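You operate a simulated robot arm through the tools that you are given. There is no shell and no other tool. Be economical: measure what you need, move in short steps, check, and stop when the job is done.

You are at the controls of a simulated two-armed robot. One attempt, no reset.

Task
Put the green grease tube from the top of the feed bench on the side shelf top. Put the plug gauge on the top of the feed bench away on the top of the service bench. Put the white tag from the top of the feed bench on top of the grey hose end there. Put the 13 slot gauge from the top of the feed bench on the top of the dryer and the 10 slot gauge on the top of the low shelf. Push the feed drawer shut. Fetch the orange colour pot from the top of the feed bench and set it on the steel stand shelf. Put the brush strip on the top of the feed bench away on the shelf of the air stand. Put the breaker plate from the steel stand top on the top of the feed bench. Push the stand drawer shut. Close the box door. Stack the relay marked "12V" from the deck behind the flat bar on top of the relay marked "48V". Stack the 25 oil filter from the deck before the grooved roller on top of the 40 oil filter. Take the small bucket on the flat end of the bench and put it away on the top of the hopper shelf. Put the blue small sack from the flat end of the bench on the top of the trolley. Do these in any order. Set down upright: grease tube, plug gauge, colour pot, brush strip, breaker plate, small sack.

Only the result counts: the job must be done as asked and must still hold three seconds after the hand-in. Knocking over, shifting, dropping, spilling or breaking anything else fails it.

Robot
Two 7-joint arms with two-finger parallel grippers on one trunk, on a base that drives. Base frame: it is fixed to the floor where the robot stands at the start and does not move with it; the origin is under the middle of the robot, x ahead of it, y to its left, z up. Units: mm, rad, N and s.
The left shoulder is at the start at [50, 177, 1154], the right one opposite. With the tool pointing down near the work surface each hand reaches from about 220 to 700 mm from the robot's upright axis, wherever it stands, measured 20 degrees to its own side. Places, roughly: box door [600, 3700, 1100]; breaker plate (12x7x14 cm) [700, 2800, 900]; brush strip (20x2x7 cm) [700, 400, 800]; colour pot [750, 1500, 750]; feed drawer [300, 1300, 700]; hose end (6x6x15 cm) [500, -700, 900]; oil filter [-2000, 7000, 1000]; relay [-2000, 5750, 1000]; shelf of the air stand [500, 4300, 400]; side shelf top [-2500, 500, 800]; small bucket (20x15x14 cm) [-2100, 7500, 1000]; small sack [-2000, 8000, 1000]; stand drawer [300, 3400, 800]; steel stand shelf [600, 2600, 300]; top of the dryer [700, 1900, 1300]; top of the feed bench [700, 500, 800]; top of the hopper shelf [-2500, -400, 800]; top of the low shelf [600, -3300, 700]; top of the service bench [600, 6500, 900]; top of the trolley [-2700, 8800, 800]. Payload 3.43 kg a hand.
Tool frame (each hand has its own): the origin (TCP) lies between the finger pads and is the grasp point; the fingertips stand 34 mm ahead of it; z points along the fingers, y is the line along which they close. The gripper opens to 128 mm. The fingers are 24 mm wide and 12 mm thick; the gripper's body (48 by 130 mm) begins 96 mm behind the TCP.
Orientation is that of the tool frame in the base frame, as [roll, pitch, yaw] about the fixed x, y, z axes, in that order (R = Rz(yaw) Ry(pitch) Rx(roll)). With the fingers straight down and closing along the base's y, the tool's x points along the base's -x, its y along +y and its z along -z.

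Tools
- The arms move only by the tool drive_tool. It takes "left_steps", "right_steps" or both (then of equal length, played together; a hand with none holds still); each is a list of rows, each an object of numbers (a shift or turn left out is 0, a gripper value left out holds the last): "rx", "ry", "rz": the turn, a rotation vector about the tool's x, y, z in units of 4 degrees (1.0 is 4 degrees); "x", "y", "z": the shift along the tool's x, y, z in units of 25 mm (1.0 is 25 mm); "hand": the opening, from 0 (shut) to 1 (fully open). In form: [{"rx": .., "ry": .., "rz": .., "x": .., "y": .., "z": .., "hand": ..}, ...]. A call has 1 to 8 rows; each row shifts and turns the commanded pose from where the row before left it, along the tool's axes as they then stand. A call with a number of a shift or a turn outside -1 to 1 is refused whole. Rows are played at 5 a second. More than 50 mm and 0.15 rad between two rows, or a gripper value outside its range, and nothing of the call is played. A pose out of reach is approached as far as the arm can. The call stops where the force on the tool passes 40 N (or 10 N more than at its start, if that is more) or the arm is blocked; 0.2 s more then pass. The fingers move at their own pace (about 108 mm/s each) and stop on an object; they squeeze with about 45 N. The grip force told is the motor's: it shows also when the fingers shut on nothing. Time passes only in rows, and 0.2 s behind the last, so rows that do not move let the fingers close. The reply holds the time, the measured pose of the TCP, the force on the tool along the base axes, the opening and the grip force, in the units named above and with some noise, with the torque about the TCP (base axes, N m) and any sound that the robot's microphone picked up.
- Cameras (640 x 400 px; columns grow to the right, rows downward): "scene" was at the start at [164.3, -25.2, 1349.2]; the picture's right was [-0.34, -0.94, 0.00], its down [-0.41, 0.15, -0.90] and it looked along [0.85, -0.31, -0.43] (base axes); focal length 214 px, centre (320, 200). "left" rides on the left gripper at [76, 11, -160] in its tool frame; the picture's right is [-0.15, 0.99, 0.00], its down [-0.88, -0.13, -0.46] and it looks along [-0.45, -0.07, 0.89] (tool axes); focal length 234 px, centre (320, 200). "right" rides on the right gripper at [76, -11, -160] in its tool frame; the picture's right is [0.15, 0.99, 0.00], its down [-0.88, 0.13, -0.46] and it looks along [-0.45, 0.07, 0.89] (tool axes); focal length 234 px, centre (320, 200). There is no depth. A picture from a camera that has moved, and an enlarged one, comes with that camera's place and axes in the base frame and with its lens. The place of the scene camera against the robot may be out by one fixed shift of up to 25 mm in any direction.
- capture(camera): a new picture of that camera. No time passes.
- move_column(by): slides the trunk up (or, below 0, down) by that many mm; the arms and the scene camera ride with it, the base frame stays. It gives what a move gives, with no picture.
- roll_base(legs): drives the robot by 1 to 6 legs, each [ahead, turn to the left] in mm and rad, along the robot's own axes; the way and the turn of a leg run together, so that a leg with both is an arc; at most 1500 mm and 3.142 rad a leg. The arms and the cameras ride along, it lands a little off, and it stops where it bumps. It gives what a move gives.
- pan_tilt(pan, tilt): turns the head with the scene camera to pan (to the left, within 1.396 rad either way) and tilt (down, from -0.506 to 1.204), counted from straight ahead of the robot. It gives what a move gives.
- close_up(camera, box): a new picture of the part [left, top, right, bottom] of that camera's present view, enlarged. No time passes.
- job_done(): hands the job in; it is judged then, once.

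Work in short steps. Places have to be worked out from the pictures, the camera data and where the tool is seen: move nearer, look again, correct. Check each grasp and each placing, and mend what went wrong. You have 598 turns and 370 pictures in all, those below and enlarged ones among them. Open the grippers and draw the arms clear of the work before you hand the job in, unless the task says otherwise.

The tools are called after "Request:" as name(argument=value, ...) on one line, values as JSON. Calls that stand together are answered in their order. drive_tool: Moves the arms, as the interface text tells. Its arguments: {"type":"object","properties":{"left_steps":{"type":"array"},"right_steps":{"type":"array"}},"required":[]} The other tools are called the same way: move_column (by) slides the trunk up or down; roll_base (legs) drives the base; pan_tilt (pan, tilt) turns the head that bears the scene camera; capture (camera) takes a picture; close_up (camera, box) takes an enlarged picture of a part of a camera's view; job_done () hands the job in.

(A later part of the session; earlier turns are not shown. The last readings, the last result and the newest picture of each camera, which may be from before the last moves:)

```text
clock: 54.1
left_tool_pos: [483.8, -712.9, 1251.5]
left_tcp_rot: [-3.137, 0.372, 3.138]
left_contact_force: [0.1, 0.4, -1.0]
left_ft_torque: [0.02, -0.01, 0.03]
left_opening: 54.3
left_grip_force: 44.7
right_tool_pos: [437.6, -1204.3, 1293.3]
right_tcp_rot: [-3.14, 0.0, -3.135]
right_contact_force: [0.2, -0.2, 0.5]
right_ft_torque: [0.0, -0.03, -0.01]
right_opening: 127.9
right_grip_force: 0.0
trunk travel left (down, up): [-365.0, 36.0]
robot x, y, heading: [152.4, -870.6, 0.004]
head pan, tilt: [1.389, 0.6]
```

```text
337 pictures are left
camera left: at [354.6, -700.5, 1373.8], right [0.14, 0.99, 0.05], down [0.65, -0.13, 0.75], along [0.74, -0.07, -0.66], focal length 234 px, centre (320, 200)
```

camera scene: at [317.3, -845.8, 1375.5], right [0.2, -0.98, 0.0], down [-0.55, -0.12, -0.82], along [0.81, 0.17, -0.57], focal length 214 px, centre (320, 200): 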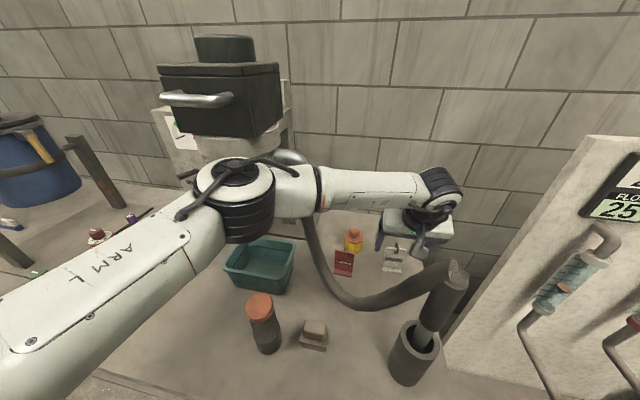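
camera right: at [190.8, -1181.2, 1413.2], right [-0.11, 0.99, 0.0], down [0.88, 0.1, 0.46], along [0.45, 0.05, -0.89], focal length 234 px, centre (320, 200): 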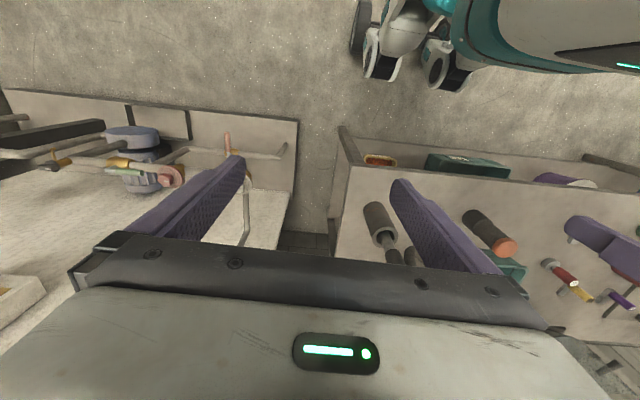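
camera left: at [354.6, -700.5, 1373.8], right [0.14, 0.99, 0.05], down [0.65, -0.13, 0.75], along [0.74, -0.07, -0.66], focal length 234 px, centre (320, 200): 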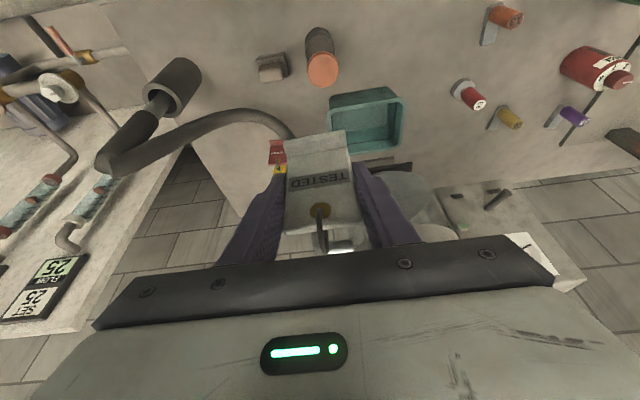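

Cap seen; zoom in to measure it.

Request:
close_up(camera="left", box=[260, 10, 388, 90])

```text
5.00 times, centred on (324, 50) of left
camera zoom: at [354.6, -700.5, 1373.8], right [0.14, 0.99, 0.05], down [0.65, -0.13, 0.75], along [0.74, -0.07, -0.66], focal length 1171 px, centre (300, 950)
```

zoom: 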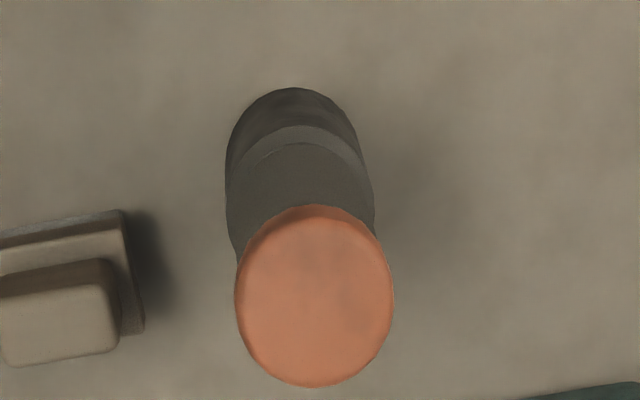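

Cap top centre about [499,-694], z≈965. I move the tag to just above it.

Request:
drive_tool(left_steps=[{"x": 0.255, "z": 0.925, "y": 0.1}, {"x": 0.255, "z": 0.925, "y": 0.1}, {"x": 0.255, "z": 0.925, "y": 0.1}, {"x": 0.255, "z": 0.925, "y": 0.1}, {"x": 0.255, "z": 0.925, "y": 0.1}, {"x": 0.255, "z": 0.925, "y": 0.1}, {"x": 0.255, "z": 0.925, "y": 0.1}, {"x": 0.255, "z": 0.925, "y": 0.1}])

Request:
capture(camera="left")

Request:
pan_tilt(pan=0.7, tilt=0.7)

Request:
capture(camera="scene")

```text
clock: 55.9
left_tool_pos: [506.8, -694.7, 1058.9]
left_tcp_rot: [-3.138, 0.374, 3.135]
left_contact_force: [0.0, 0.4, -0.8]
left_ft_torque: [0.01, 0.0, 0.02]
left_opening: 54.3
left_grip_force: 45.2
right_tool_pos: [437.7, -1206.1, 1292.3]
right_tcp_rot: [-3.14, 0.0, -3.136]
right_contact_force: [0.5, -0.4, 0.2]
right_ft_torque: [-0.02, -0.05, 0.0]
right_opening: 127.9
right_grip_force: 0.1
trunk travel left (down, up): [-365.0, 36.0]
robot x, y, heading: [149.2, -874.0, 0.003]
head pan, tilt: [1.389, 0.6]
```

```text
335 pictures are left
camera left: at [376.4, -682.3, 1181.6], right [0.14, 0.99, 0.05], down [0.65, -0.13, 0.75], along [0.74, -0.07, -0.66], focal length 234 px, centre (320, 200)
```

left: 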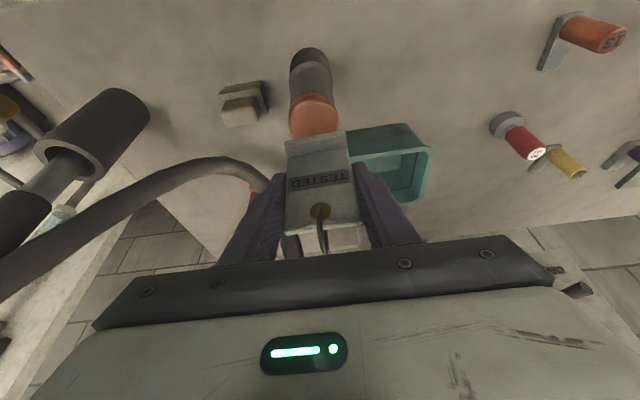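

```text
clock: 56.9
left_tool_pos: [505.3, -695.3, 1060.0]
left_tcp_rot: [-3.139, 0.371, 3.136]
left_contact_force: [-0.2, -0.1, -0.6]
left_ft_torque: [0.0, -0.02, 0.01]
left_opening: 54.4
left_grip_force: 45.3
right_tool_pos: [437.6, -1206.6, 1292.1]
right_tcp_rot: [3.14, 0.0, -3.136]
right_contact_force: [0.5, 0.3, 0.3]
right_ft_torque: [0.02, -0.01, 0.02]
right_opening: 127.8
right_grip_force: 0.1
trunk travel left (down, up): [-365.0, 36.0]
robot x, y, heading: [152.3, -872.1, 0.001]
head pan, tilt: [0.7, 0.7]
```

```text
334 pictures are left
camera scene: at [295.2, -808.5, 1366.9], right [0.65, -0.76, 0.0], down [-0.49, -0.42, -0.77], along [0.58, 0.5, -0.64], focal length 214 px, centre (320, 200)
```

scene: 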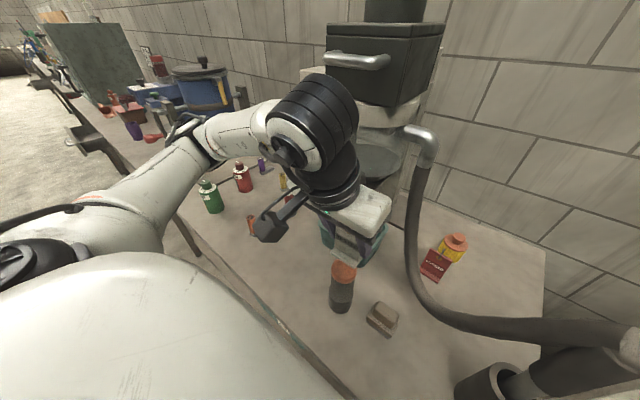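

Aligned in y; lower straight down by ~28 mm in small steps, then check forces.

Request:
drive_tool(left_steps=[{"x": 0.12, "z": 0.3}, {"x": 0.12, "z": 0.3}, {"x": 0.06, "z": 0.15}, {"x": 0.06, "z": 0.15}, {"x": 0.06, "z": 0.15}])

Request:
close_up(camera="left", box=[220, 30, 420, 155])

```text
clock: 58.1
left_tool_pos: [503.7, -694.6, 1031.3]
left_tcp_rot: [-3.14, 0.372, 3.138]
left_contact_force: [-0.2, -0.4, -1.1]
left_ft_torque: [-0.04, -0.05, -0.02]
left_opening: 54.3
left_grip_force: 44.8
right_tool_pos: [437.9, -1204.9, 1292.8]
right_tcp_rot: [-3.141, 0.0, -3.137]
right_contact_force: [-0.4, -0.2, -0.2]
right_ft_torque: [0.01, 0.03, 0.01]
right_opening: 128.0
right_grip_force: 0.0
trunk travel left (down, up): [-365.0, 36.0]
robot x, y, heading: [152.8, -871.5, 0.008]
head pan, tilt: [0.7, 0.7]
```

```text
3.20 times, centred on (320, 92) of left
camera zoom: at [374.7, -681.9, 1154.5], right [0.14, 0.99, 0.05], down [0.65, -0.13, 0.75], along [0.74, -0.07, -0.66], focal length 749 px, centre (320, 544)
```

zoom: 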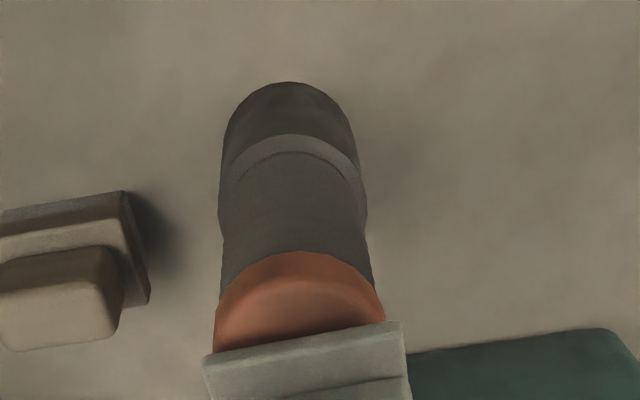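

Well aligned. Lower further by 3 mm rows.

Request:
drive_tool(left_steps=[{"x": 0.045, "z": 0.112}, {"x": 0.045, "z": 0.112}])

Request:
drive_tool(left_steps=[{"x": 0.03, "z": 0.075}, {"x": 0.03, "z": 0.075}])

```text
clock: 58.7
left_tool_pos: [505.2, -694.9, 1025.8]
left_tcp_rot: [-3.141, 0.371, 3.137]
left_contact_force: [0.1, -0.3, -0.6]
left_ft_torque: [-0.01, -0.03, 0.03]
left_opening: 54.4
left_grip_force: 45.7
right_tool_pos: [438.2, -1205.5, 1292.4]
right_tcp_rot: [-3.14, 0.0, -3.136]
right_contact_force: [-0.1, 0.1, 0.1]
right_ft_torque: [0.0, -0.02, -0.03]
right_opening: 128.1
right_grip_force: 0.1
trunk travel left (down, up): [-365.0, 36.0]
robot x, y, heading: [151.4, -868.9, -0.0]
head pan, tilt: [0.7, 0.7]
```

```text
clock: 59.3
left_tool_pos: [502.4, -695.2, 1025.3]
left_tcp_rot: [-3.14, 0.38, 3.139]
left_contact_force: [-4.6, 3.4, 30.4]
left_ft_torque: [0.37, 0.61, 0.01]
left_opening: 54.0
left_grip_force: 45.4
right_tool_pos: [435.1, -1206.8, 1295.5]
right_tcp_rot: [3.14, 0.003, -3.137]
right_contact_force: [-0.3, -1.2, -0.3]
right_ft_torque: [0.0, 0.02, 0.01]
right_opening: 127.9
right_grip_force: 0.1
trunk travel left (down, up): [-365.0, 36.0]
robot x, y, heading: [155.0, -872.4, 0.006]
head pan, tilt: [0.7, 0.7]
```

Contact (30 N). Relieve slightly and open.

Request:
drive_tool(left_steps=[{"x": -0.025, "z": -0.06}, {"hand": 0.55}, {}])

Request:
drive_tool(left_steps=[{"z": -0.4}, {"z": -0.8}, {"z": -1}, {"z": -1}, {"z": -1}])

Request:
capture(camera="left")

```text
clock: 60.1
left_tool_pos: [505.1, -695.7, 1023.2]
left_tcp_rot: [-3.141, 0.371, 3.138]
left_contact_force: [0.5, -1.1, -0.4]
left_ft_torque: [0.02, 0.04, 0.04]
left_opening: 70.2
left_grip_force: 0.2
right_tool_pos: [437.0, -1205.7, 1292.7]
right_tcp_rot: [-3.141, 0.001, -3.138]
right_contact_force: [0.1, 0.0, 0.5]
right_ft_torque: [-0.04, 0.05, 0.0]
right_opening: 128.1
right_grip_force: 0.0
trunk travel left (down, up): [-365.0, 36.0]
robot x, y, heading: [148.9, -873.6, 0.004]
head pan, tilt: [0.7, 0.7]
```

```text
clock: 61.3
left_tool_pos: [465.4, -695.6, 1121.0]
left_tcp_rot: [-3.14, 0.372, 3.137]
left_contact_force: [0.8, 0.1, 0.6]
left_ft_torque: [0.02, 0.0, 0.0]
left_opening: 70.5
left_grip_force: 0.1
right_tool_pos: [437.2, -1205.7, 1293.0]
right_tcp_rot: [3.141, 0.0, -3.137]
right_contact_force: [0.0, -0.4, -0.6]
right_ft_torque: [-0.01, -0.02, -0.02]
right_opening: 128.2
right_grip_force: 0.1
trunk travel left (down, up): [-365.0, 36.0]
robot x, y, heading: [154.5, -865.3, 0.006]
head pan, tilt: [0.7, 0.7]
```

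```text
332 pictures are left
camera left: at [336.7, -683.2, 1242.7], right [0.14, 0.99, 0.05], down [0.65, -0.13, 0.75], along [0.74, -0.07, -0.67], focal length 234 px, centre (320, 200)
```

left: 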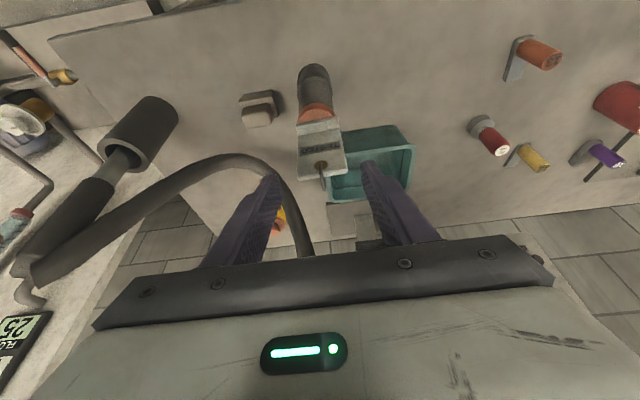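

Tag placed upright on the hose end. Retract the left hand, straighten it, and drive towards y≈-200.

Request:
drive_tool(left_steps=[{"z": -1, "ry": 0.9, "hand": 1}, {"z": -1, "ry": 0.9}, {"z": -1, "ry": 0.9}, {"z": -1, "ry": 0.9}, {"z": -1, "ry": 0.9}, {"z": -1, "ry": 0.85}])

Request:
roll_base(legs=[[-150, 0], [0, 1.571], [670, 0], [0, -1.571]])

Request:
pan_tilt(pan=0.0, tilt=0.7)

Request:
capture(camera="scene")

```text
clock: 62.7
left_tool_pos: [435.4, -697.4, 1267.6]
left_tcp_rot: [-3.139, -0.004, 3.136]
left_contact_force: [-0.4, -1.0, -0.9]
left_ft_torque: [-0.01, -0.03, 0.0]
left_opening: 127.9
left_grip_force: 0.0
right_tool_pos: [436.8, -1205.6, 1293.7]
right_tcp_rot: [3.14, 0.001, -3.136]
right_contact_force: [-0.6, 0.1, -0.1]
right_ft_torque: [0.02, -0.04, -0.02]
right_opening: 128.0
right_grip_force: 0.0
trunk travel left (down, up): [-365.0, 36.0]
robot x, y, heading: [150.3, -869.1, 0.005]
head pan, tilt: [0.7, 0.7]
```

```text
clock: 75.1
left_tool_pos: [287.7, -26.3, 1266.5]
left_tcp_rot: [-3.141, 0.0, 3.124]
left_contact_force: [-0.4, -0.4, 0.6]
left_ft_torque: [-0.02, 0.02, 0.0]
left_opening: 128.2
left_grip_force: 0.0
right_tool_pos: [285.0, -536.1, 1294.2]
right_tcp_rot: [-3.141, 0.001, 3.137]
right_contact_force: [1.0, 1.0, -0.4]
right_ft_torque: [0.01, -0.01, 0.0]
right_opening: 127.7
right_grip_force: 0.0
trunk travel left (down, up): [-365.0, 36.0]
robot x, y, heading: [2.5, -195.6, -0.004]
head pan, tilt: [0.7, 0.7]
```

```text
clock: 76.1
left_tool_pos: [287.8, -25.9, 1266.4]
left_tcp_rot: [-3.14, 0.0, 3.124]
left_contact_force: [0.6, 1.1, 0.5]
left_ft_torque: [0.01, 0.0, -0.04]
left_opening: 128.0
left_grip_force: 0.0
right_tool_pos: [284.6, -535.7, 1294.0]
right_tcp_rot: [-3.142, 0.002, 3.137]
right_contact_force: [0.8, -0.3, 1.2]
right_ft_torque: [0.0, -0.02, 0.01]
right_opening: 127.9
right_grip_force: 0.0
trunk travel left (down, up): [-365.0, 36.0]
robot x, y, heading: [0.3, -198.0, -0.009]
head pan, tilt: [0.0, 0.7]
```

```text
331 pictures are left
camera scene: at [166.3, -191.6, 1366.9], right [-0.01, -1.0, 0.0], down [-0.64, 0.0, -0.76], along [0.76, 0.0, -0.64], focal length 214 px, centre (320, 200)
```

scene: 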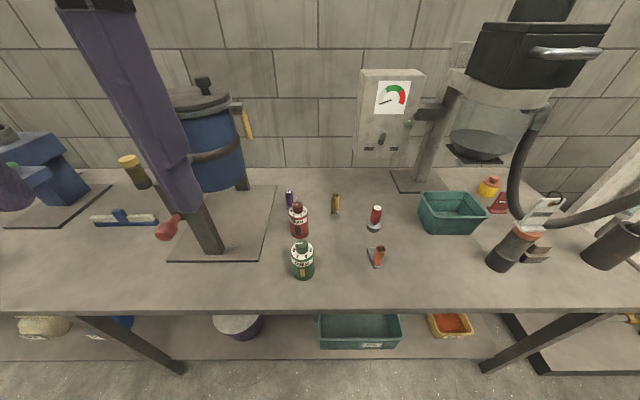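

Tag stands. Zoom on the gauges and grease tube.

Request:
close_up(camera="scene", box=[270, 180, 410, 285])

```text
3.81 times, centred on (340, 232) of scene
camera zoom: at [166.3, -191.6, 1366.9], right [-0.01, -1.0, 0.0], down [-0.64, 0.0, -0.76], along [0.76, 0.0, -0.64], focal length 817 px, centre (244, 76)
```

zoom: 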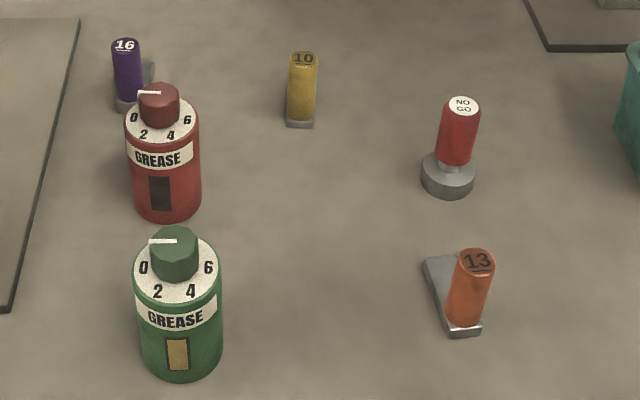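

Drive forward 130 mm, then take the 10 gauge with the right hand.

Request:
roll_base(legs=[[130, 0]])

Request:
drive_tool(right_steps=[{"x": -1, "y": 1, "z": 0.5}, {"x": -1, "y": 1, "z": 0.5}, {"x": -1, "y": 1, "z": 0.5}, {"x": -1, "y": 1, "z": 0.5}, {"x": -1, "y": 1, "z": 0.5}, {"x": -1, "y": 1, "z": 0.5}, {"x": -1, "y": 1, "z": 0.5}, {"x": -1, "y": 1, "z": 0.5}])

Request:
capture(camera="right")

```text
clock: 77.5
left_tool_pos: [424.5, -26.0, 1266.4]
left_tcp_rot: [-3.14, 0.0, 3.128]
left_contact_force: [0.2, -0.3, 1.0]
left_ft_torque: [-0.02, 0.09, -0.01]
left_opening: 128.0
left_grip_force: 0.1
right_tool_pos: [423.7, -536.6, 1293.4]
right_tcp_rot: [-3.14, -0.001, 3.139]
right_contact_force: [0.2, 0.1, 0.0]
right_ft_torque: [0.03, 0.04, 0.02]
right_opening: 128.0
right_grip_force: 0.1
trunk travel left (down, up): [-365.0, 36.0]
robot x, y, heading: [140.3, -199.4, -0.012]
head pan, tilt: [0.0, 0.7]
```

```text
clock: 79.2
left_tool_pos: [422.6, -26.4, 1266.4]
left_tcp_rot: [-3.14, 0.0, 3.126]
left_contact_force: [0.9, 0.7, -0.3]
left_ft_torque: [-0.02, -0.03, -0.01]
left_opening: 127.8
left_grip_force: 0.1
right_tool_pos: [587.1, -370.6, 1206.3]
right_tcp_rot: [3.141, -0.002, 3.138]
right_contact_force: [-0.5, -0.4, -0.4]
right_ft_torque: [-0.02, -0.05, 0.0]
right_opening: 128.2
right_grip_force: 0.0
right hand out of reach, approached as far as the arm can: row 7, 8
trunk travel left (down, up): [-365.0, 36.0]
robot x, y, heading: [139.9, -197.7, -0.006]
head pan, tilt: [0.0, 0.7]
```

```text
329 pictures are left
camera right: at [511.4, -382.5, 1367.3], right [-0.14, 0.99, 0.0], down [0.88, 0.13, 0.46], along [0.45, 0.06, -0.89], focal length 234 px, centre (320, 200)
```

right: 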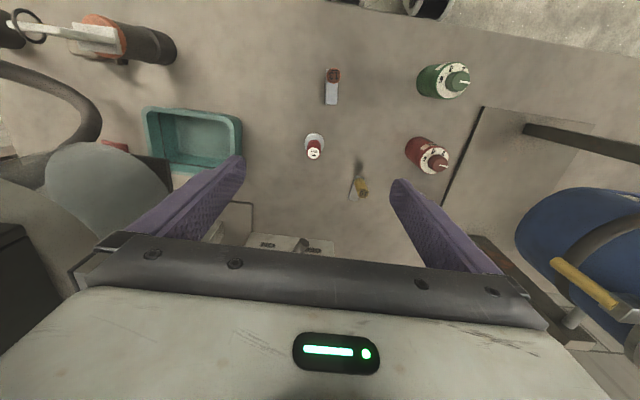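

Good overhead view. Zoom on the gauges to measure.

Request:
close_up(camera="right", box=[290, 50, 490, 210])

```text
2.50 times, centred on (390, 130) of right
camera zoom: at [511.4, -382.5, 1367.3], right [-0.14, 0.99, 0.0], down [0.88, 0.13, 0.46], along [0.45, 0.06, -0.89], focal length 585 px, centre (145, 375)
```

zoom: 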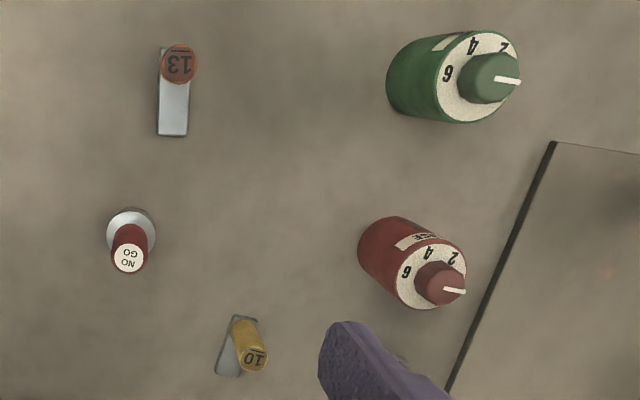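

10 gauge handle at [716,-258], top z≈907; green tube centre [482,-154], top face z≈910; NO GO at [637,-381]; 13 handle [500,-363]. Move the right hand above the 10 gauge.

Request:
drive_tool(right_steps=[{"z": 1, "hand": 0.6}, {"x": -0.4, "y": 0.45, "z": 1}, {"x": -0.5, "y": 0.45, "z": 1}, {"x": -0.5, "y": 0.45, "z": 1}, {"x": -0.6, "y": 0.45, "z": 1}, {"x": -0.6, "y": 0.45, "z": 1}, {"x": -0.6, "y": 0.45, "z": 1}, {"x": -0.4, "y": 0.45, "z": 1}])

Request:
capture(camera="right")

```text
clock: 81.0
left_tool_pos: [423.4, -26.6, 1266.1]
left_tcp_rot: [-3.141, 0.0, 3.128]
left_contact_force: [-0.2, 0.9, 0.0]
left_ft_torque: [0.02, 0.0, 0.0]
left_opening: 128.2
left_grip_force: 0.0
right_tool_pos: [625.1, -362.7, 1014.9]
right_tcp_rot: [3.138, 0.0, 3.136]
right_contact_force: [0.3, -0.3, 0.0]
right_ft_torque: [0.04, -0.03, -0.01]
right_opening: 76.5
right_grip_force: 0.1
right hand out of reach, approached as far as the arm can: row 3, 4, 5, 6, 7, 8
trunk travel left (down, up): [-365.0, 36.0]
robot x, y, heading: [135.1, -197.0, -0.006]
head pan, tilt: [0.0, 0.7]
```

```text
327 pictures are left
camera right: at [549.5, -375.3, 1174.0], right [-0.14, 0.99, 0.0], down [0.88, 0.13, 0.46], along [0.45, 0.07, -0.89], focal length 234 px, centre (320, 200)
```

right: 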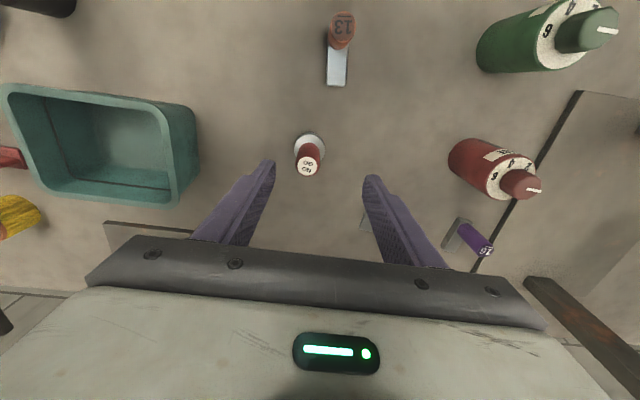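

Reach was limited; try lowering to see if the arm gets to the commanded place.

Request:
drive_tool(right_steps=[{"z": 0.6}, {"z": 0.6}, {}, {}])

Request:
capture(camera="scene")

```text
clock: 82.0
left_tool_pos: [422.9, -25.4, 1266.2]
left_tcp_rot: [-3.141, 0.0, 3.127]
left_contact_force: [0.4, -0.3, 0.2]
left_ft_torque: [-0.01, 0.02, 0.0]
left_opening: 128.1
left_grip_force: 0.0
right_tool_pos: [621.5, -367.3, 986.1]
right_tcp_rot: [3.139, 0.001, 3.138]
right_contact_force: [0.3, 0.8, -0.1]
right_ft_torque: [0.03, 0.01, 0.02]
right_opening: 76.9
right_grip_force: 0.2
right hand out of reach, approached as far as the arm can: row 2
trunk travel left (down, up): [-365.0, 36.0]
robot x, y, heading: [142.7, -196.4, 0.001]
head pan, tilt: [0.0, 0.7]
```

```text
326 pictures are left
camera scene: at [302.1, -191.9, 1366.9], right [0.0, -1.0, 0.0], down [-0.64, 0.0, -0.76], along [0.76, 0.0, -0.64], focal length 214 px, centre (320, 200)
```

scene: 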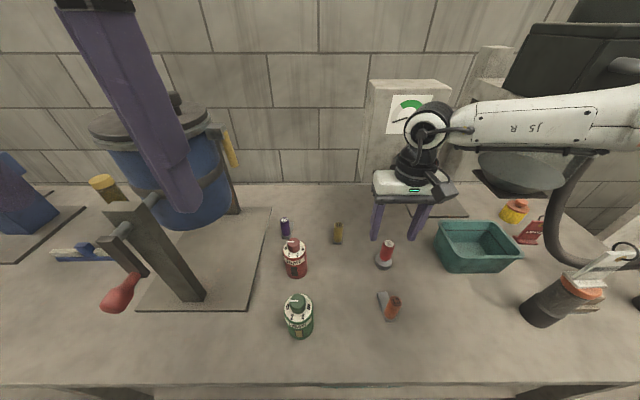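

The arm is at a joint limit for this inward target; I withdraw, and reposition the base so the target lies to the right hand's own side.

Request:
drive_tool(right_steps=[{"z": -1, "x": 0.5, "y": -0.5}, {"z": -1, "x": 0.5, "y": -0.5}, {"z": -1, "x": 0.8, "y": -0.5}, {"z": -1, "x": 0.8, "y": -0.5}, {"z": -1, "x": 0.8, "y": -0.5}, {"z": -1, "x": 1, "y": -0.5}, {"z": -1, "x": 1, "y": -0.5}, {"z": -1, "x": 1, "y": -0.5}])

Request:
roll_base(legs=[[-140, 0], [0, 1.571], [160, 0], [0, -1.571], [150, 0]])

Request:
capture(camera="right")

```text
clock: 83.8
left_tool_pos: [422.1, -27.1, 1266.6]
left_tcp_rot: [-3.14, 0.001, 3.128]
left_contact_force: [-0.7, 0.0, -0.2]
left_ft_torque: [0.02, 0.0, 0.0]
left_opening: 127.9
left_grip_force: 0.0
right_tool_pos: [465.2, -467.3, 1184.6]
right_tcp_rot: [3.139, 0.0, 3.139]
right_contact_force: [-0.7, 0.3, 0.3]
right_ft_torque: [0.04, 0.04, 0.02]
right_opening: 76.9
right_grip_force: 0.1
trunk travel left (down, up): [-365.0, 36.0]
robot x, y, heading: [137.7, -196.9, 0.001]
head pan, tilt: [0.0, 0.7]
```

```text
clock: 94.8
left_tool_pos: [439.7, 125.4, 1266.4]
left_tcp_rot: [-3.14, -0.001, 3.108]
left_contact_force: [0.3, 0.1, -0.2]
left_ft_torque: [-0.01, 0.03, -0.01]
left_opening: 128.1
left_grip_force: 0.1
right_tool_pos: [473.7, -314.9, 1184.4]
right_tcp_rot: [3.14, 0.0, 3.121]
right_contact_force: [0.9, -0.5, -0.1]
right_ft_torque: [-0.01, 0.03, 0.0]
right_opening: 76.8
right_grip_force: 0.1
trunk travel left (down, up): [-365.0, 36.0]
robot x, y, heading: [150.4, -39.7, -0.026]
head pan, tilt: [0.0, 0.7]
```

```text
325 pictures are left
camera right: at [397.7, -325.2, 1344.5], right [-0.12, 0.99, 0.0], down [0.88, 0.11, 0.46], along [0.45, 0.06, -0.89], focal length 234 px, centre (320, 200)
```

right: 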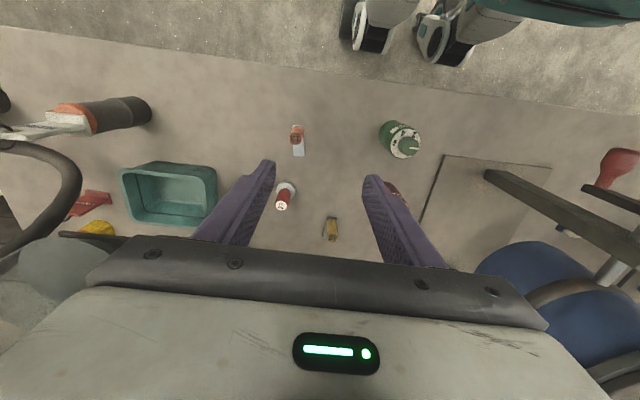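

Now approach the 10 gauge again with the right hand.

Request:
drive_tool(right_steps=[{"x": -1, "y": 0.3, "z": 1}, {"x": -1, "y": 0.3, "z": 1}, {"x": -1, "y": 0.3, "z": 1}, {"x": -1, "y": 0.3, "z": 1}, {"x": -1, "y": 0.3, "z": 1}, {"x": -1, "y": 0.3, "z": 1}, {"x": -1, "y": 0.3, "z": 1}, {"x": -1, "y": 0.3, "z": 1}])

Request:
capture(camera="right")

```text
clock: 96.5
left_tool_pos: [438.9, 125.0, 1266.0]
left_tcp_rot: [-3.14, -0.001, 3.108]
left_contact_force: [0.6, -0.2, -0.1]
left_ft_torque: [-0.02, 0.0, 0.01]
left_opening: 128.3
left_grip_force: 0.1
right_tool_pos: [675.3, -262.4, 985.0]
right_tcp_rot: [3.14, 0.005, 3.119]
right_contact_force: [-0.2, -0.5, 0.7]
right_ft_torque: [0.01, 0.04, 0.02]
right_opening: 77.0
right_grip_force: 0.0
trunk travel left (down, up): [-365.0, 36.0]
robot x, y, heading: [148.6, -42.5, -0.023]
head pan, tilt: [0.0, 0.7]
```

```text
324 pictures are left
camera right: at [598.0, -273.3, 1144.4], right [-0.12, 0.99, 0.0], down [0.88, 0.11, 0.46], along [0.45, 0.06, -0.89], focal length 234 px, centre (320, 200)
```

right: 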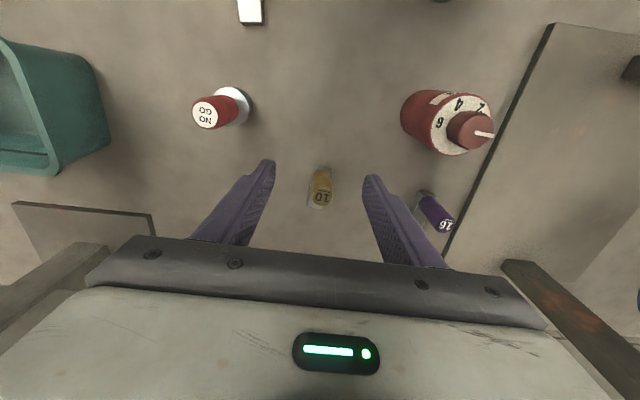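

Aligned; descend to grasp height.

Request:
drive_tool(right_steps=[{"x": -0.31, "y": 0.06, "z": 0.84}, {"x": -0.31, "y": 0.06, "z": 0.84}, {"x": -0.31, "y": 0.06, "z": 0.84}, {"x": -0.31, "y": 0.06, "z": 0.84}, {"x": -0.31, "y": 0.06, "z": 0.84}, {"hand": 0}, {}, {}])

Request:
capture(camera="right")

```text
clock: 98.3
left_tool_pos: [438.0, 127.2, 1265.9]
left_tcp_rot: [-3.139, 0.0, 3.108]
left_contact_force: [-0.1, 0.3, -0.6]
left_ft_torque: [0.0, 0.0, -0.03]
left_opening: 127.8
left_grip_force: 0.1
right_tool_pos: [658.4, -292.8, 907.6]
right_tcp_rot: [3.139, 0.003, 3.12]
right_contact_force: [0.3, 0.0, -0.9]
right_ft_torque: [-0.01, -0.02, -0.02]
right_opening: 0.0
right_grip_force: 33.2
right hand out of reach, approached as far as the arm can: row 1, 2, 3, 4, 5
trunk travel left (down, up): [-365.0, 36.0]
robot x, y, heading: [153.4, -38.8, -0.029]
head pan, tilt: [0.0, 0.7]
```

```text
323 pictures are left
camera right: at [582.6, -303.2, 1067.8], right [-0.12, 0.99, 0.0], down [0.88, 0.11, 0.46], along [0.45, 0.06, -0.89], focal length 234 px, centre (320, 200)
```

right: 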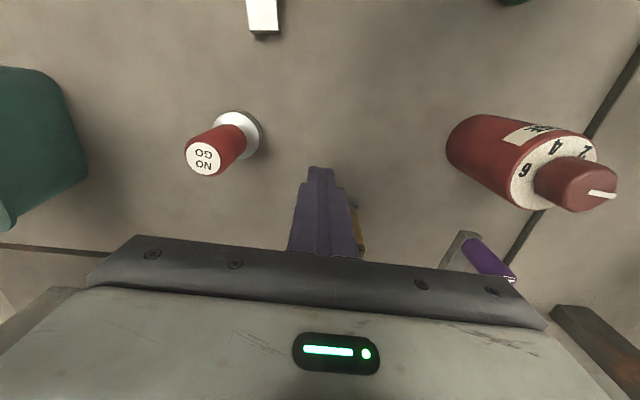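

The straight-down pose is at a wrist limit here; I lift and tilt the tool forward by 24° as I did with the tag.

Request:
drive_tool(right_steps=[{"z": -1}, {"z": -1}, {"z": -1, "ry": -1, "hand": 0.6}, {"z": -1, "ry": -1}, {"ry": -1}, {"ry": -1}, {"ry": -1}, {"ry": -1}])

Request:
capture(camera="right")

```text
clock: 100.2
left_tool_pos: [439.6, 125.7, 1266.9]
left_tcp_rot: [-3.139, 0.001, 3.108]
left_contact_force: [0.0, -0.8, 0.9]
left_ft_torque: [0.04, 0.01, 0.0]
left_opening: 127.9
left_grip_force: 0.0
right_tool_pos: [655.8, -293.7, 1010.0]
right_tcp_rot: [3.141, 0.421, 3.117]
right_contact_force: [0.6, -0.8, -0.5]
right_ft_torque: [-0.01, 0.02, 0.01]
right_opening: 76.9
right_grip_force: 0.0
trunk travel left (down, up): [-365.0, 36.0]
robot x, y, heading: [152.1, -42.5, -0.025]
head pan, tilt: [0.0, 0.7]
```

```text
322 pictures are left
camera right: at [522.5, -301.8, 1124.3], right [-0.11, 0.99, -0.06], down [0.62, 0.12, 0.78], along [0.78, 0.05, -0.63], focal length 234 px, centre (320, 200)
```

right: 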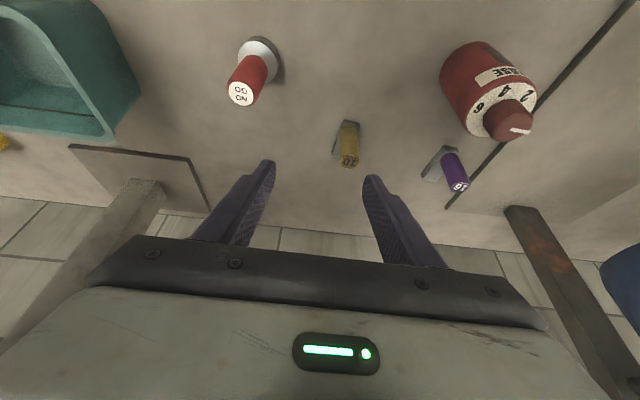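

Descend along the tilted axis towards the gauge handle.

Request:
drive_tool(right_steps=[{"y": 0.5, "z": 0.6}, {"y": 0.5, "z": 0.9}, {"y": 0.5, "z": 0.9}, {"z": 0.9}, {"z": 0.9}])

Request:
capture(camera="right")

```text
clock: 101.3
left_tool_pos: [440.5, 125.8, 1266.2]
left_tcp_rot: [-3.14, 0.0, 3.109]
left_contact_force: [0.4, 0.5, -0.6]
left_ft_torque: [0.0, 0.0, 0.02]
left_opening: 128.1
left_grip_force: 0.0
right_tool_pos: [702.8, -254.7, 911.2]
right_tcp_rot: [-3.142, 0.417, 3.12]
right_contact_force: [0.2, 0.6, -0.3]
right_ft_torque: [0.04, 0.0, 0.03]
right_opening: 76.9
right_grip_force: 0.0
trunk travel left (down, up): [-365.0, 36.0]
robot x, y, heading: [150.9, -42.8, -0.021]
head pan, tilt: [0.0, 0.7]
```

```text
321 pictures are left
camera right: at [568.5, -263.7, 1026.6], right [-0.11, 0.99, -0.06], down [0.62, 0.12, 0.77], along [0.78, 0.05, -0.63], focal length 234 px, centre (320, 200)
```

right: 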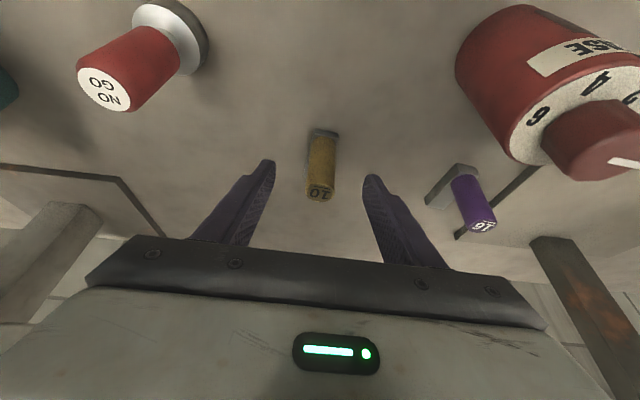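

Centred. Final descent and close.

Request:
drive_tool(right_steps=[{"z": 0.75}, {"z": 0.75}, {"hand": 0}, {}, {}])

Request:
drive_tool(right_steps=[{"z": -1}, {"z": -1}, {"z": -1}, {"z": -1}, {"z": -1}, {"z": -1}, {"z": -1}, {"z": -1}])

Request:
capture(camera="right")

```text
clock: 102.5
left_tool_pos: [439.2, 126.4, 1265.8]
left_tcp_rot: [-3.14, 0.0, 3.107]
left_contact_force: [0.7, 0.3, 0.0]
left_ft_torque: [-0.02, -0.01, 0.03]
left_opening: 127.9
left_grip_force: 0.1
right_tool_pos: [702.6, -270.3, 890.7]
right_tcp_rot: [3.139, 0.418, 3.119]
right_contact_force: [0.2, -0.8, -0.9]
right_ft_torque: [-0.03, 0.03, -0.03]
right_opening: 24.4
right_grip_force: 44.7
right hand out of reach, approached as far as the arm can: row 1, 2
trunk travel left (down, up): [-365.0, 36.0]
robot x, y, heading: [152.3, -36.3, -0.028]
head pan, tilt: [0.0, 0.7]
```

```text
clock: 104.3
left_tool_pos: [439.0, 127.0, 1266.7]
left_tcp_rot: [-3.141, 0.001, 3.108]
left_contact_force: [-0.1, 0.7, 0.4]
left_ft_torque: [0.0, -0.04, -0.01]
left_opening: 128.0
left_grip_force: 0.0
right_tool_pos: [620.1, -271.4, 1076.0]
right_tcp_rot: [3.14, 0.418, 3.119]
right_contact_force: [0.0, 0.3, -0.9]
right_ft_torque: [0.0, 0.06, 0.03]
right_opening: 24.3
right_grip_force: 45.2
trunk travel left (down, up): [-365.0, 36.0]
robot x, y, heading: [151.0, -41.3, -0.019]
head pan, tilt: [0.0, 0.7]
```

```text
320 pictures are left
camera right: at [486.0, -280.8, 1192.7], right [-0.11, 0.99, -0.06], down [0.62, 0.12, 0.77], along [0.78, 0.05, -0.63], focal length 234 px, centre (320, 200)
```

right: 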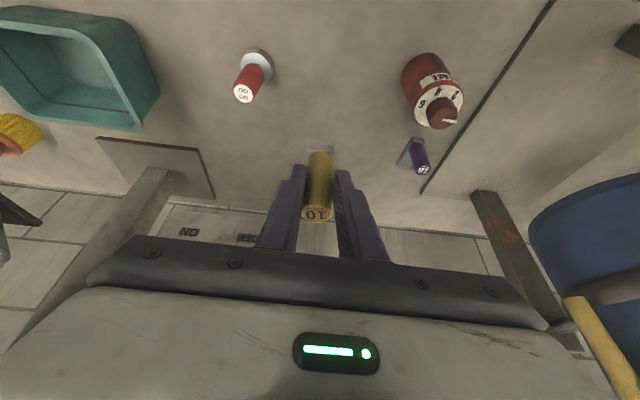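

10 gauge held. Bring the right hand back and move the base so the green tube is on the left hand's side.

Request:
drive_tool(right_steps=[{"x": 0.87, "y": -0.4, "z": -0.83}, {"x": 0.87, "y": -0.4, "z": -0.83}, {"x": 0.87, "y": -0.4, "z": -0.83}, {"x": 0.87, "y": -0.4, "z": -0.83}, {"x": 0.87, "y": -0.4, "z": -0.83}, {"x": 0.87, "y": -0.4, "z": -0.83}])

Request:
roll_base(legs=[[-140, 0], [0, -1.571], [260, 0], [0, 1.571], [110, 0]])

Request:
capture(camera="left")

Request:
capture(camera="scene")

```text
clock: 105.8
left_tool_pos: [438.5, 125.3, 1266.6]
left_tcp_rot: [-3.139, 0.001, 3.108]
left_contact_force: [0.2, 1.1, -0.2]
left_ft_torque: [-0.01, 0.0, -0.02]
left_opening: 127.7
left_grip_force: 0.1
right_tool_pos: [451.0, -326.4, 1140.5]
right_tcp_rot: [-3.141, 0.419, 3.12]
right_contact_force: [-0.6, -0.3, -2.3]
right_ft_torque: [0.03, 0.03, 0.0]
right_opening: 24.2
right_grip_force: 45.4
trunk travel left (down, up): [-365.0, 36.0]
robot x, y, heading: [152.6, -41.4, -0.02]
head pan, tilt: [0.0, 0.7]
```

```text
clock: 116.9
left_tool_pos: [405.7, -134.8, 1265.8]
left_tcp_rot: [-3.14, -0.002, 3.088]
left_contact_force: [0.8, -0.1, 0.5]
left_ft_torque: [-0.03, 0.05, 0.05]
left_opening: 127.8
left_grip_force: 0.1
right_tool_pos: [407.5, -588.2, 1139.1]
right_tcp_rot: [-3.141, 0.42, 3.102]
right_contact_force: [1.3, 0.7, -1.1]
right_ft_torque: [0.0, 0.08, 0.0]
right_opening: 24.1
right_grip_force: 45.3
trunk travel left (down, up): [-365.0, 36.0]
robot x, y, heading: [111.2, -295.0, -0.039]
head pan, tilt: [0.0, 0.7]
```

```text
319 pictures are left
camera left: at [329.5, -118.8, 1426.9], right [0.2, 0.98, 0.0], down [0.87, -0.18, 0.46], along [0.45, -0.09, -0.89], focal length 234 px, centre (320, 200)
```

left: 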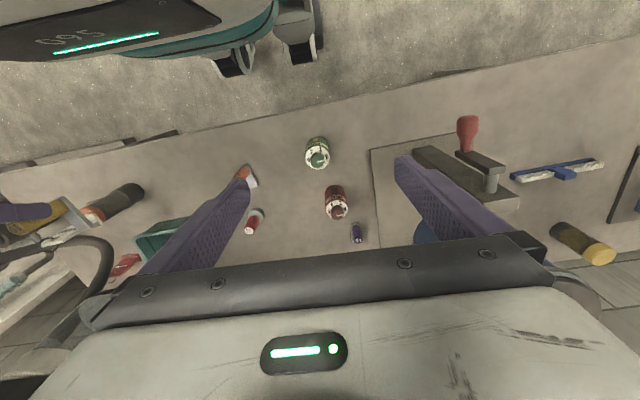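

```text
318 pictures are left
camera scene: at [277.4, -294.9, 1366.7], right [-0.04, -1.0, 0.0], down [-0.64, 0.03, -0.76], along [0.76, -0.03, -0.64], focal length 214 px, centre (320, 200)
```

scene: 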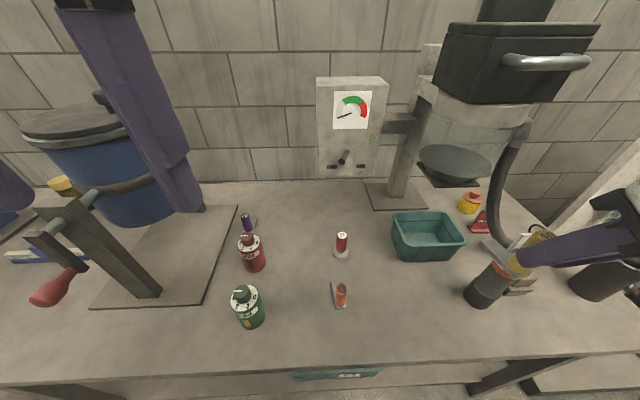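

Green tube top at about [486,-154]. Lower the left hand over it.

Request:
drive_tool(left_steps=[{"z": 1, "x": -0.4, "y": -0.07, "hand": 0.85}, {"z": 1, "x": -0.4, "y": -0.07}, {"z": 1, "x": -0.4, "y": -0.07}, {"z": 1, "x": -0.4, "y": -0.07}, {"z": 1, "x": -0.4, "y": -0.07}, {"z": 1, "x": -0.4, "y": -0.07}, {"z": 1, "x": -0.4, "y": -0.07}, {"z": 1, "x": -0.4, "y": -0.07}])

Request:
capture(camera="left")

```text
clock: 118.7
left_tool_pos: [482.5, -153.7, 1066.6]
left_tcp_rot: [-3.14, 0.001, 3.088]
left_contact_force: [0.0, -0.1, 0.1]
left_ft_torque: [-0.02, 0.0, 0.0]
left_opening: 108.9
left_grip_force: 0.0
right_tool_pos: [406.8, -587.8, 1140.2]
right_tcp_rot: [-3.142, 0.419, 3.1]
right_contact_force: [0.3, -0.3, -1.2]
right_ft_torque: [-0.02, 0.04, 0.02]
right_opening: 24.3
right_grip_force: 45.5
trunk travel left (down, up): [-365.0, 36.0]
robot x, y, heading: [114.8, -292.8, -0.041]
head pan, tilt: [0.0, 0.7]
```

```text
317 pictures are left
camera left: at [406.6, -137.6, 1226.8], right [0.2, 0.98, 0.0], down [0.87, -0.18, 0.46], along [0.45, -0.09, -0.89], focal length 234 px, centre (320, 200)
```

left: 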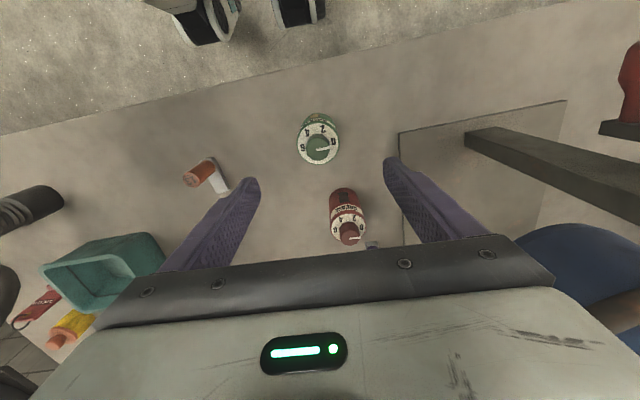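

Aligned; descend.

Request:
drive_tool(left_steps=[{"z": 1, "x": 0.06}, {"z": 1, "x": 0.06}, {"z": 1}, {"z": 1}, {"z": 1}, {"z": 1}, {"z": 1}])

Request:
capture(camera="left")

```text
clock: 120.3
left_tool_pos: [479.9, -152.7, 890.2]
left_tcp_rot: [-3.138, -0.001, 3.089]
left_contact_force: [-0.6, -0.5, -0.1]
left_ft_torque: [-0.01, 0.0, 0.02]
left_opening: 109.0
left_grip_force: 0.1
right_tool_pos: [407.3, -587.4, 1140.0]
right_tcp_rot: [3.141, 0.419, 3.099]
right_contact_force: [0.9, -0.6, -0.8]
right_ft_torque: [0.0, 0.02, 0.03]
right_opening: 24.0
right_grip_force: 45.0
trunk travel left (down, up): [-365.0, 36.0]
robot x, y, heading: [113.5, -291.5, -0.041]
head pan, tilt: [0.0, 0.7]
```

```text
316 pictures are left
camera left: at [404.8, -136.7, 1050.7], right [0.2, 0.98, 0.0], down [0.87, -0.18, 0.46], along [0.45, -0.09, -0.89], focal length 234 px, centre (320, 200)
```

left: 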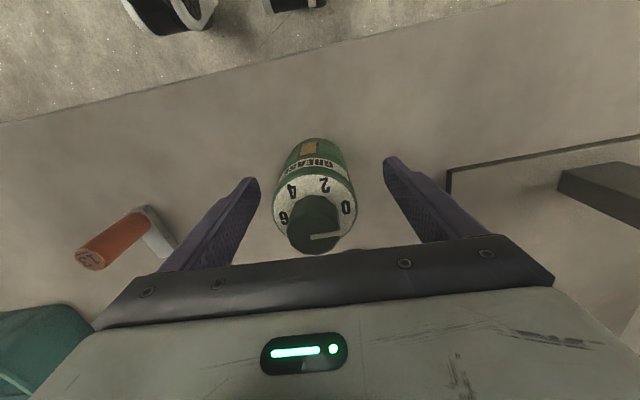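

Tube between the fingers; 12 mm more and close, then lift.

Request:
drive_tool(left_steps=[{"z": 0.5}, {"hand": 0}, {}, {}, {"z": -0.5}, {"z": -1}, {"z": -1}, {"z": -1}])

Request:
drive_tool(left_steps=[{"z": -1, "x": 0.2}, {"z": -1, "x": 0.2}, {"z": -1, "x": 0.2}, {"z": -1, "x": 0.2}, {"z": -1, "x": 0.2, "y": 0.2}, {"z": -1, "x": 0.2, "y": 0.2}, {"z": -1, "x": 0.2, "y": 0.2}])

Request:
capture(camera="left")

```text
clock: 122.1
left_tool_pos: [478.2, -153.5, 965.2]
left_tcp_rot: [-3.139, -0.003, 3.089]
left_contact_force: [0.4, -0.1, -1.0]
left_ft_torque: [0.01, 0.0, -0.02]
left_opening: 57.0
left_grip_force: 44.8
right_tool_pos: [406.9, -587.9, 1139.8]
right_tcp_rot: [-3.142, 0.42, 3.098]
right_contact_force: [0.3, 0.6, -0.4]
right_ft_torque: [-0.02, 0.04, -0.01]
right_opening: 24.0
right_grip_force: 44.8
trunk travel left (down, up): [-365.0, 36.0]
robot x, y, heading: [113.1, -296.2, -0.04]
head pan, tilt: [0.0, 0.7]
```

```text
clock: 123.7
left_tool_pos: [445.7, -136.2, 1140.8]
left_tcp_rot: [-3.14, -0.001, 3.088]
left_contact_force: [-0.9, 0.0, -1.8]
left_ft_torque: [0.0, -0.02, 0.02]
left_opening: 56.9
left_grip_force: 44.9
right_tool_pos: [405.7, -588.1, 1138.7]
right_tcp_rot: [3.141, 0.42, 3.1]
right_contact_force: [0.5, -0.1, -0.8]
right_ft_torque: [0.03, 0.02, -0.05]
right_opening: 24.1
right_grip_force: 44.8
trunk travel left (down, up): [-365.0, 36.0]
robot x, y, heading: [112.9, -293.8, -0.042]
head pan, tilt: [0.0, 0.7]
```

```text
315 pictures are left
camera left: at [369.8, -120.5, 1301.6], right [0.2, 0.98, 0.0], down [0.87, -0.18, 0.46], along [0.45, -0.09, -0.89], focal length 234 px, centre (320, 200)
```

left: 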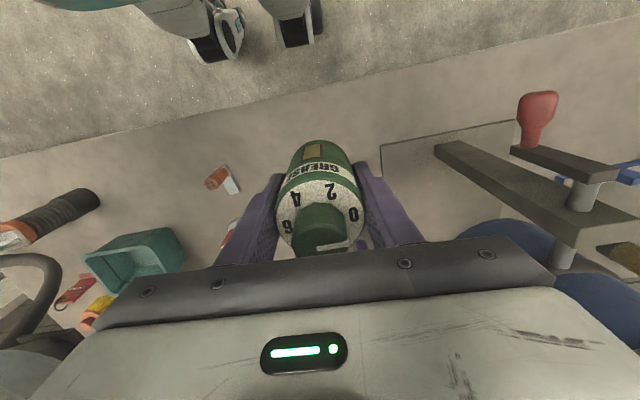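

Both held. Drive back and towards the low shelf, then look.

Request:
roll_base(legs=[[-300, 0], [0, -1.54], [1300, 0]])

Request:
pan_tilt(pan=0.3, tilt=0.3)

Request:
capture(camera="scene")

```text
clock: 135.6
left_tool_pos: [-17.1, -1902.3, 1139.6]
left_tcp_rot: [-3.139, 0.0, 1.562]
left_contact_force: [-0.7, 0.2, -1.2]
left_ft_torque: [0.03, -0.03, 0.01]
left_opening: 56.8
left_grip_force: 45.6
right_tool_pos: [-471.4, -1883.0, 1138.7]
right_tcp_rot: [3.141, 0.419, 1.571]
right_contact_force: [0.1, -0.9, -0.7]
right_ft_torque: [0.05, 0.02, -0.02]
right_opening: 24.2
right_grip_force: 45.0
trunk travel left (down, up): [-365.0, 36.0]
robot x, y, heading: [-190.9, -1578.9, -1.572]
head pan, tilt: [0.0, 0.7]
```

```text
clock: 136.5
left_tool_pos: [-18.8, -1902.6, 1140.7]
left_tcp_rot: [-3.14, 0.0, 1.561]
left_contact_force: [0.2, -0.8, -0.5]
left_ft_torque: [0.01, -0.01, -0.01]
left_opening: 56.9
left_grip_force: 45.4
right_tool_pos: [-471.1, -1881.9, 1140.1]
right_tcp_rot: [-3.14, 0.42, 1.571]
right_contact_force: [0.1, -0.1, -1.1]
right_ft_torque: [0.04, -0.02, 0.01]
right_opening: 24.3
right_grip_force: 44.8
trunk travel left (down, up): [-365.0, 36.0]
robot x, y, heading: [-189.9, -1573.1, -1.573]
head pan, tilt: [0.3, 0.3]
```

```text
314 pictures are left
camera scene: at [-155.3, -1730.7, 1402.9], right [-0.96, -0.3, 0.0], down [-0.09, 0.28, -0.95], along [0.28, -0.91, -0.3], focal length 214 px, centre (320, 200)
```

scene: 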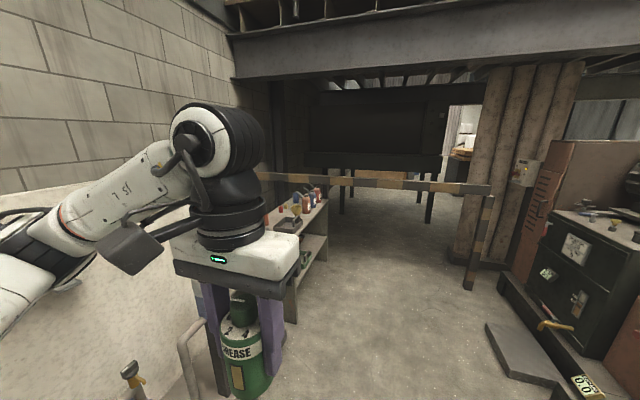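

Drive 1000 mm further and view the low shelf.

Request:
roll_base(legs=[[1100, 0]])

Request:
pan_tilt(pan=0.25, tilt=0.3)

Request:
capture(camera="scene")

```text
clock: 142.3
left_tool_pos: [-4.1, -3035.8, 1141.2]
left_tcp_rot: [-3.139, 0.0, 1.577]
left_contact_force: [-0.6, -0.9, -1.3]
left_ft_torque: [0.03, -0.01, 0.02]
left_opening: 56.6
left_grip_force: 44.8
right_tool_pos: [-457.1, -3023.9, 1139.3]
right_tcp_rot: [3.139, 0.419, 1.585]
right_contact_force: [-0.3, 0.0, -0.4]
right_ft_torque: [0.04, 0.0, 0.0]
right_opening: 24.0
right_grip_force: 44.1
trunk travel left (down, up): [-365.0, 36.0]
robot x, y, heading: [-177.9, -2714.1, -1.556]
head pan, tilt: [0.3, 0.3]
```

```text
clock: 142.9
left_tool_pos: [-4.6, -3036.4, 1139.8]
left_tcp_rot: [-3.141, 0.0, 1.576]
left_contact_force: [0.3, 0.1, -1.8]
left_ft_torque: [0.0, 0.01, 0.0]
left_opening: 56.6
left_grip_force: 44.7
right_tool_pos: [-456.9, -3024.0, 1139.8]
right_tcp_rot: [-3.141, 0.418, 1.586]
right_contact_force: [0.1, 0.2, -1.0]
right_ft_torque: [0.03, 0.05, 0.01]
right_opening: 24.1
right_grip_force: 45.1
trunk travel left (down, up): [-365.0, 36.0]
robot x, y, heading: [-184.8, -2716.3, -1.556]
head pan, tilt: [0.25, 0.3]
```

```text
313 pictures are left
camera scene: at [-147.8, -2867.2, 1403.0], right [-0.96, -0.26, 0.0], down [-0.08, 0.29, -0.96], along [0.25, -0.92, -0.3], focal length 214 px, centre (320, 200)
```

scene: 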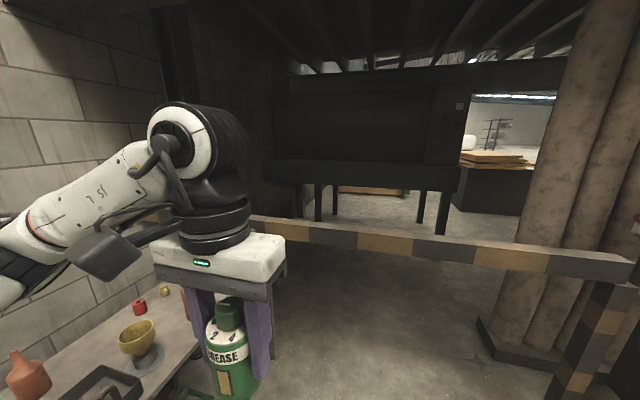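

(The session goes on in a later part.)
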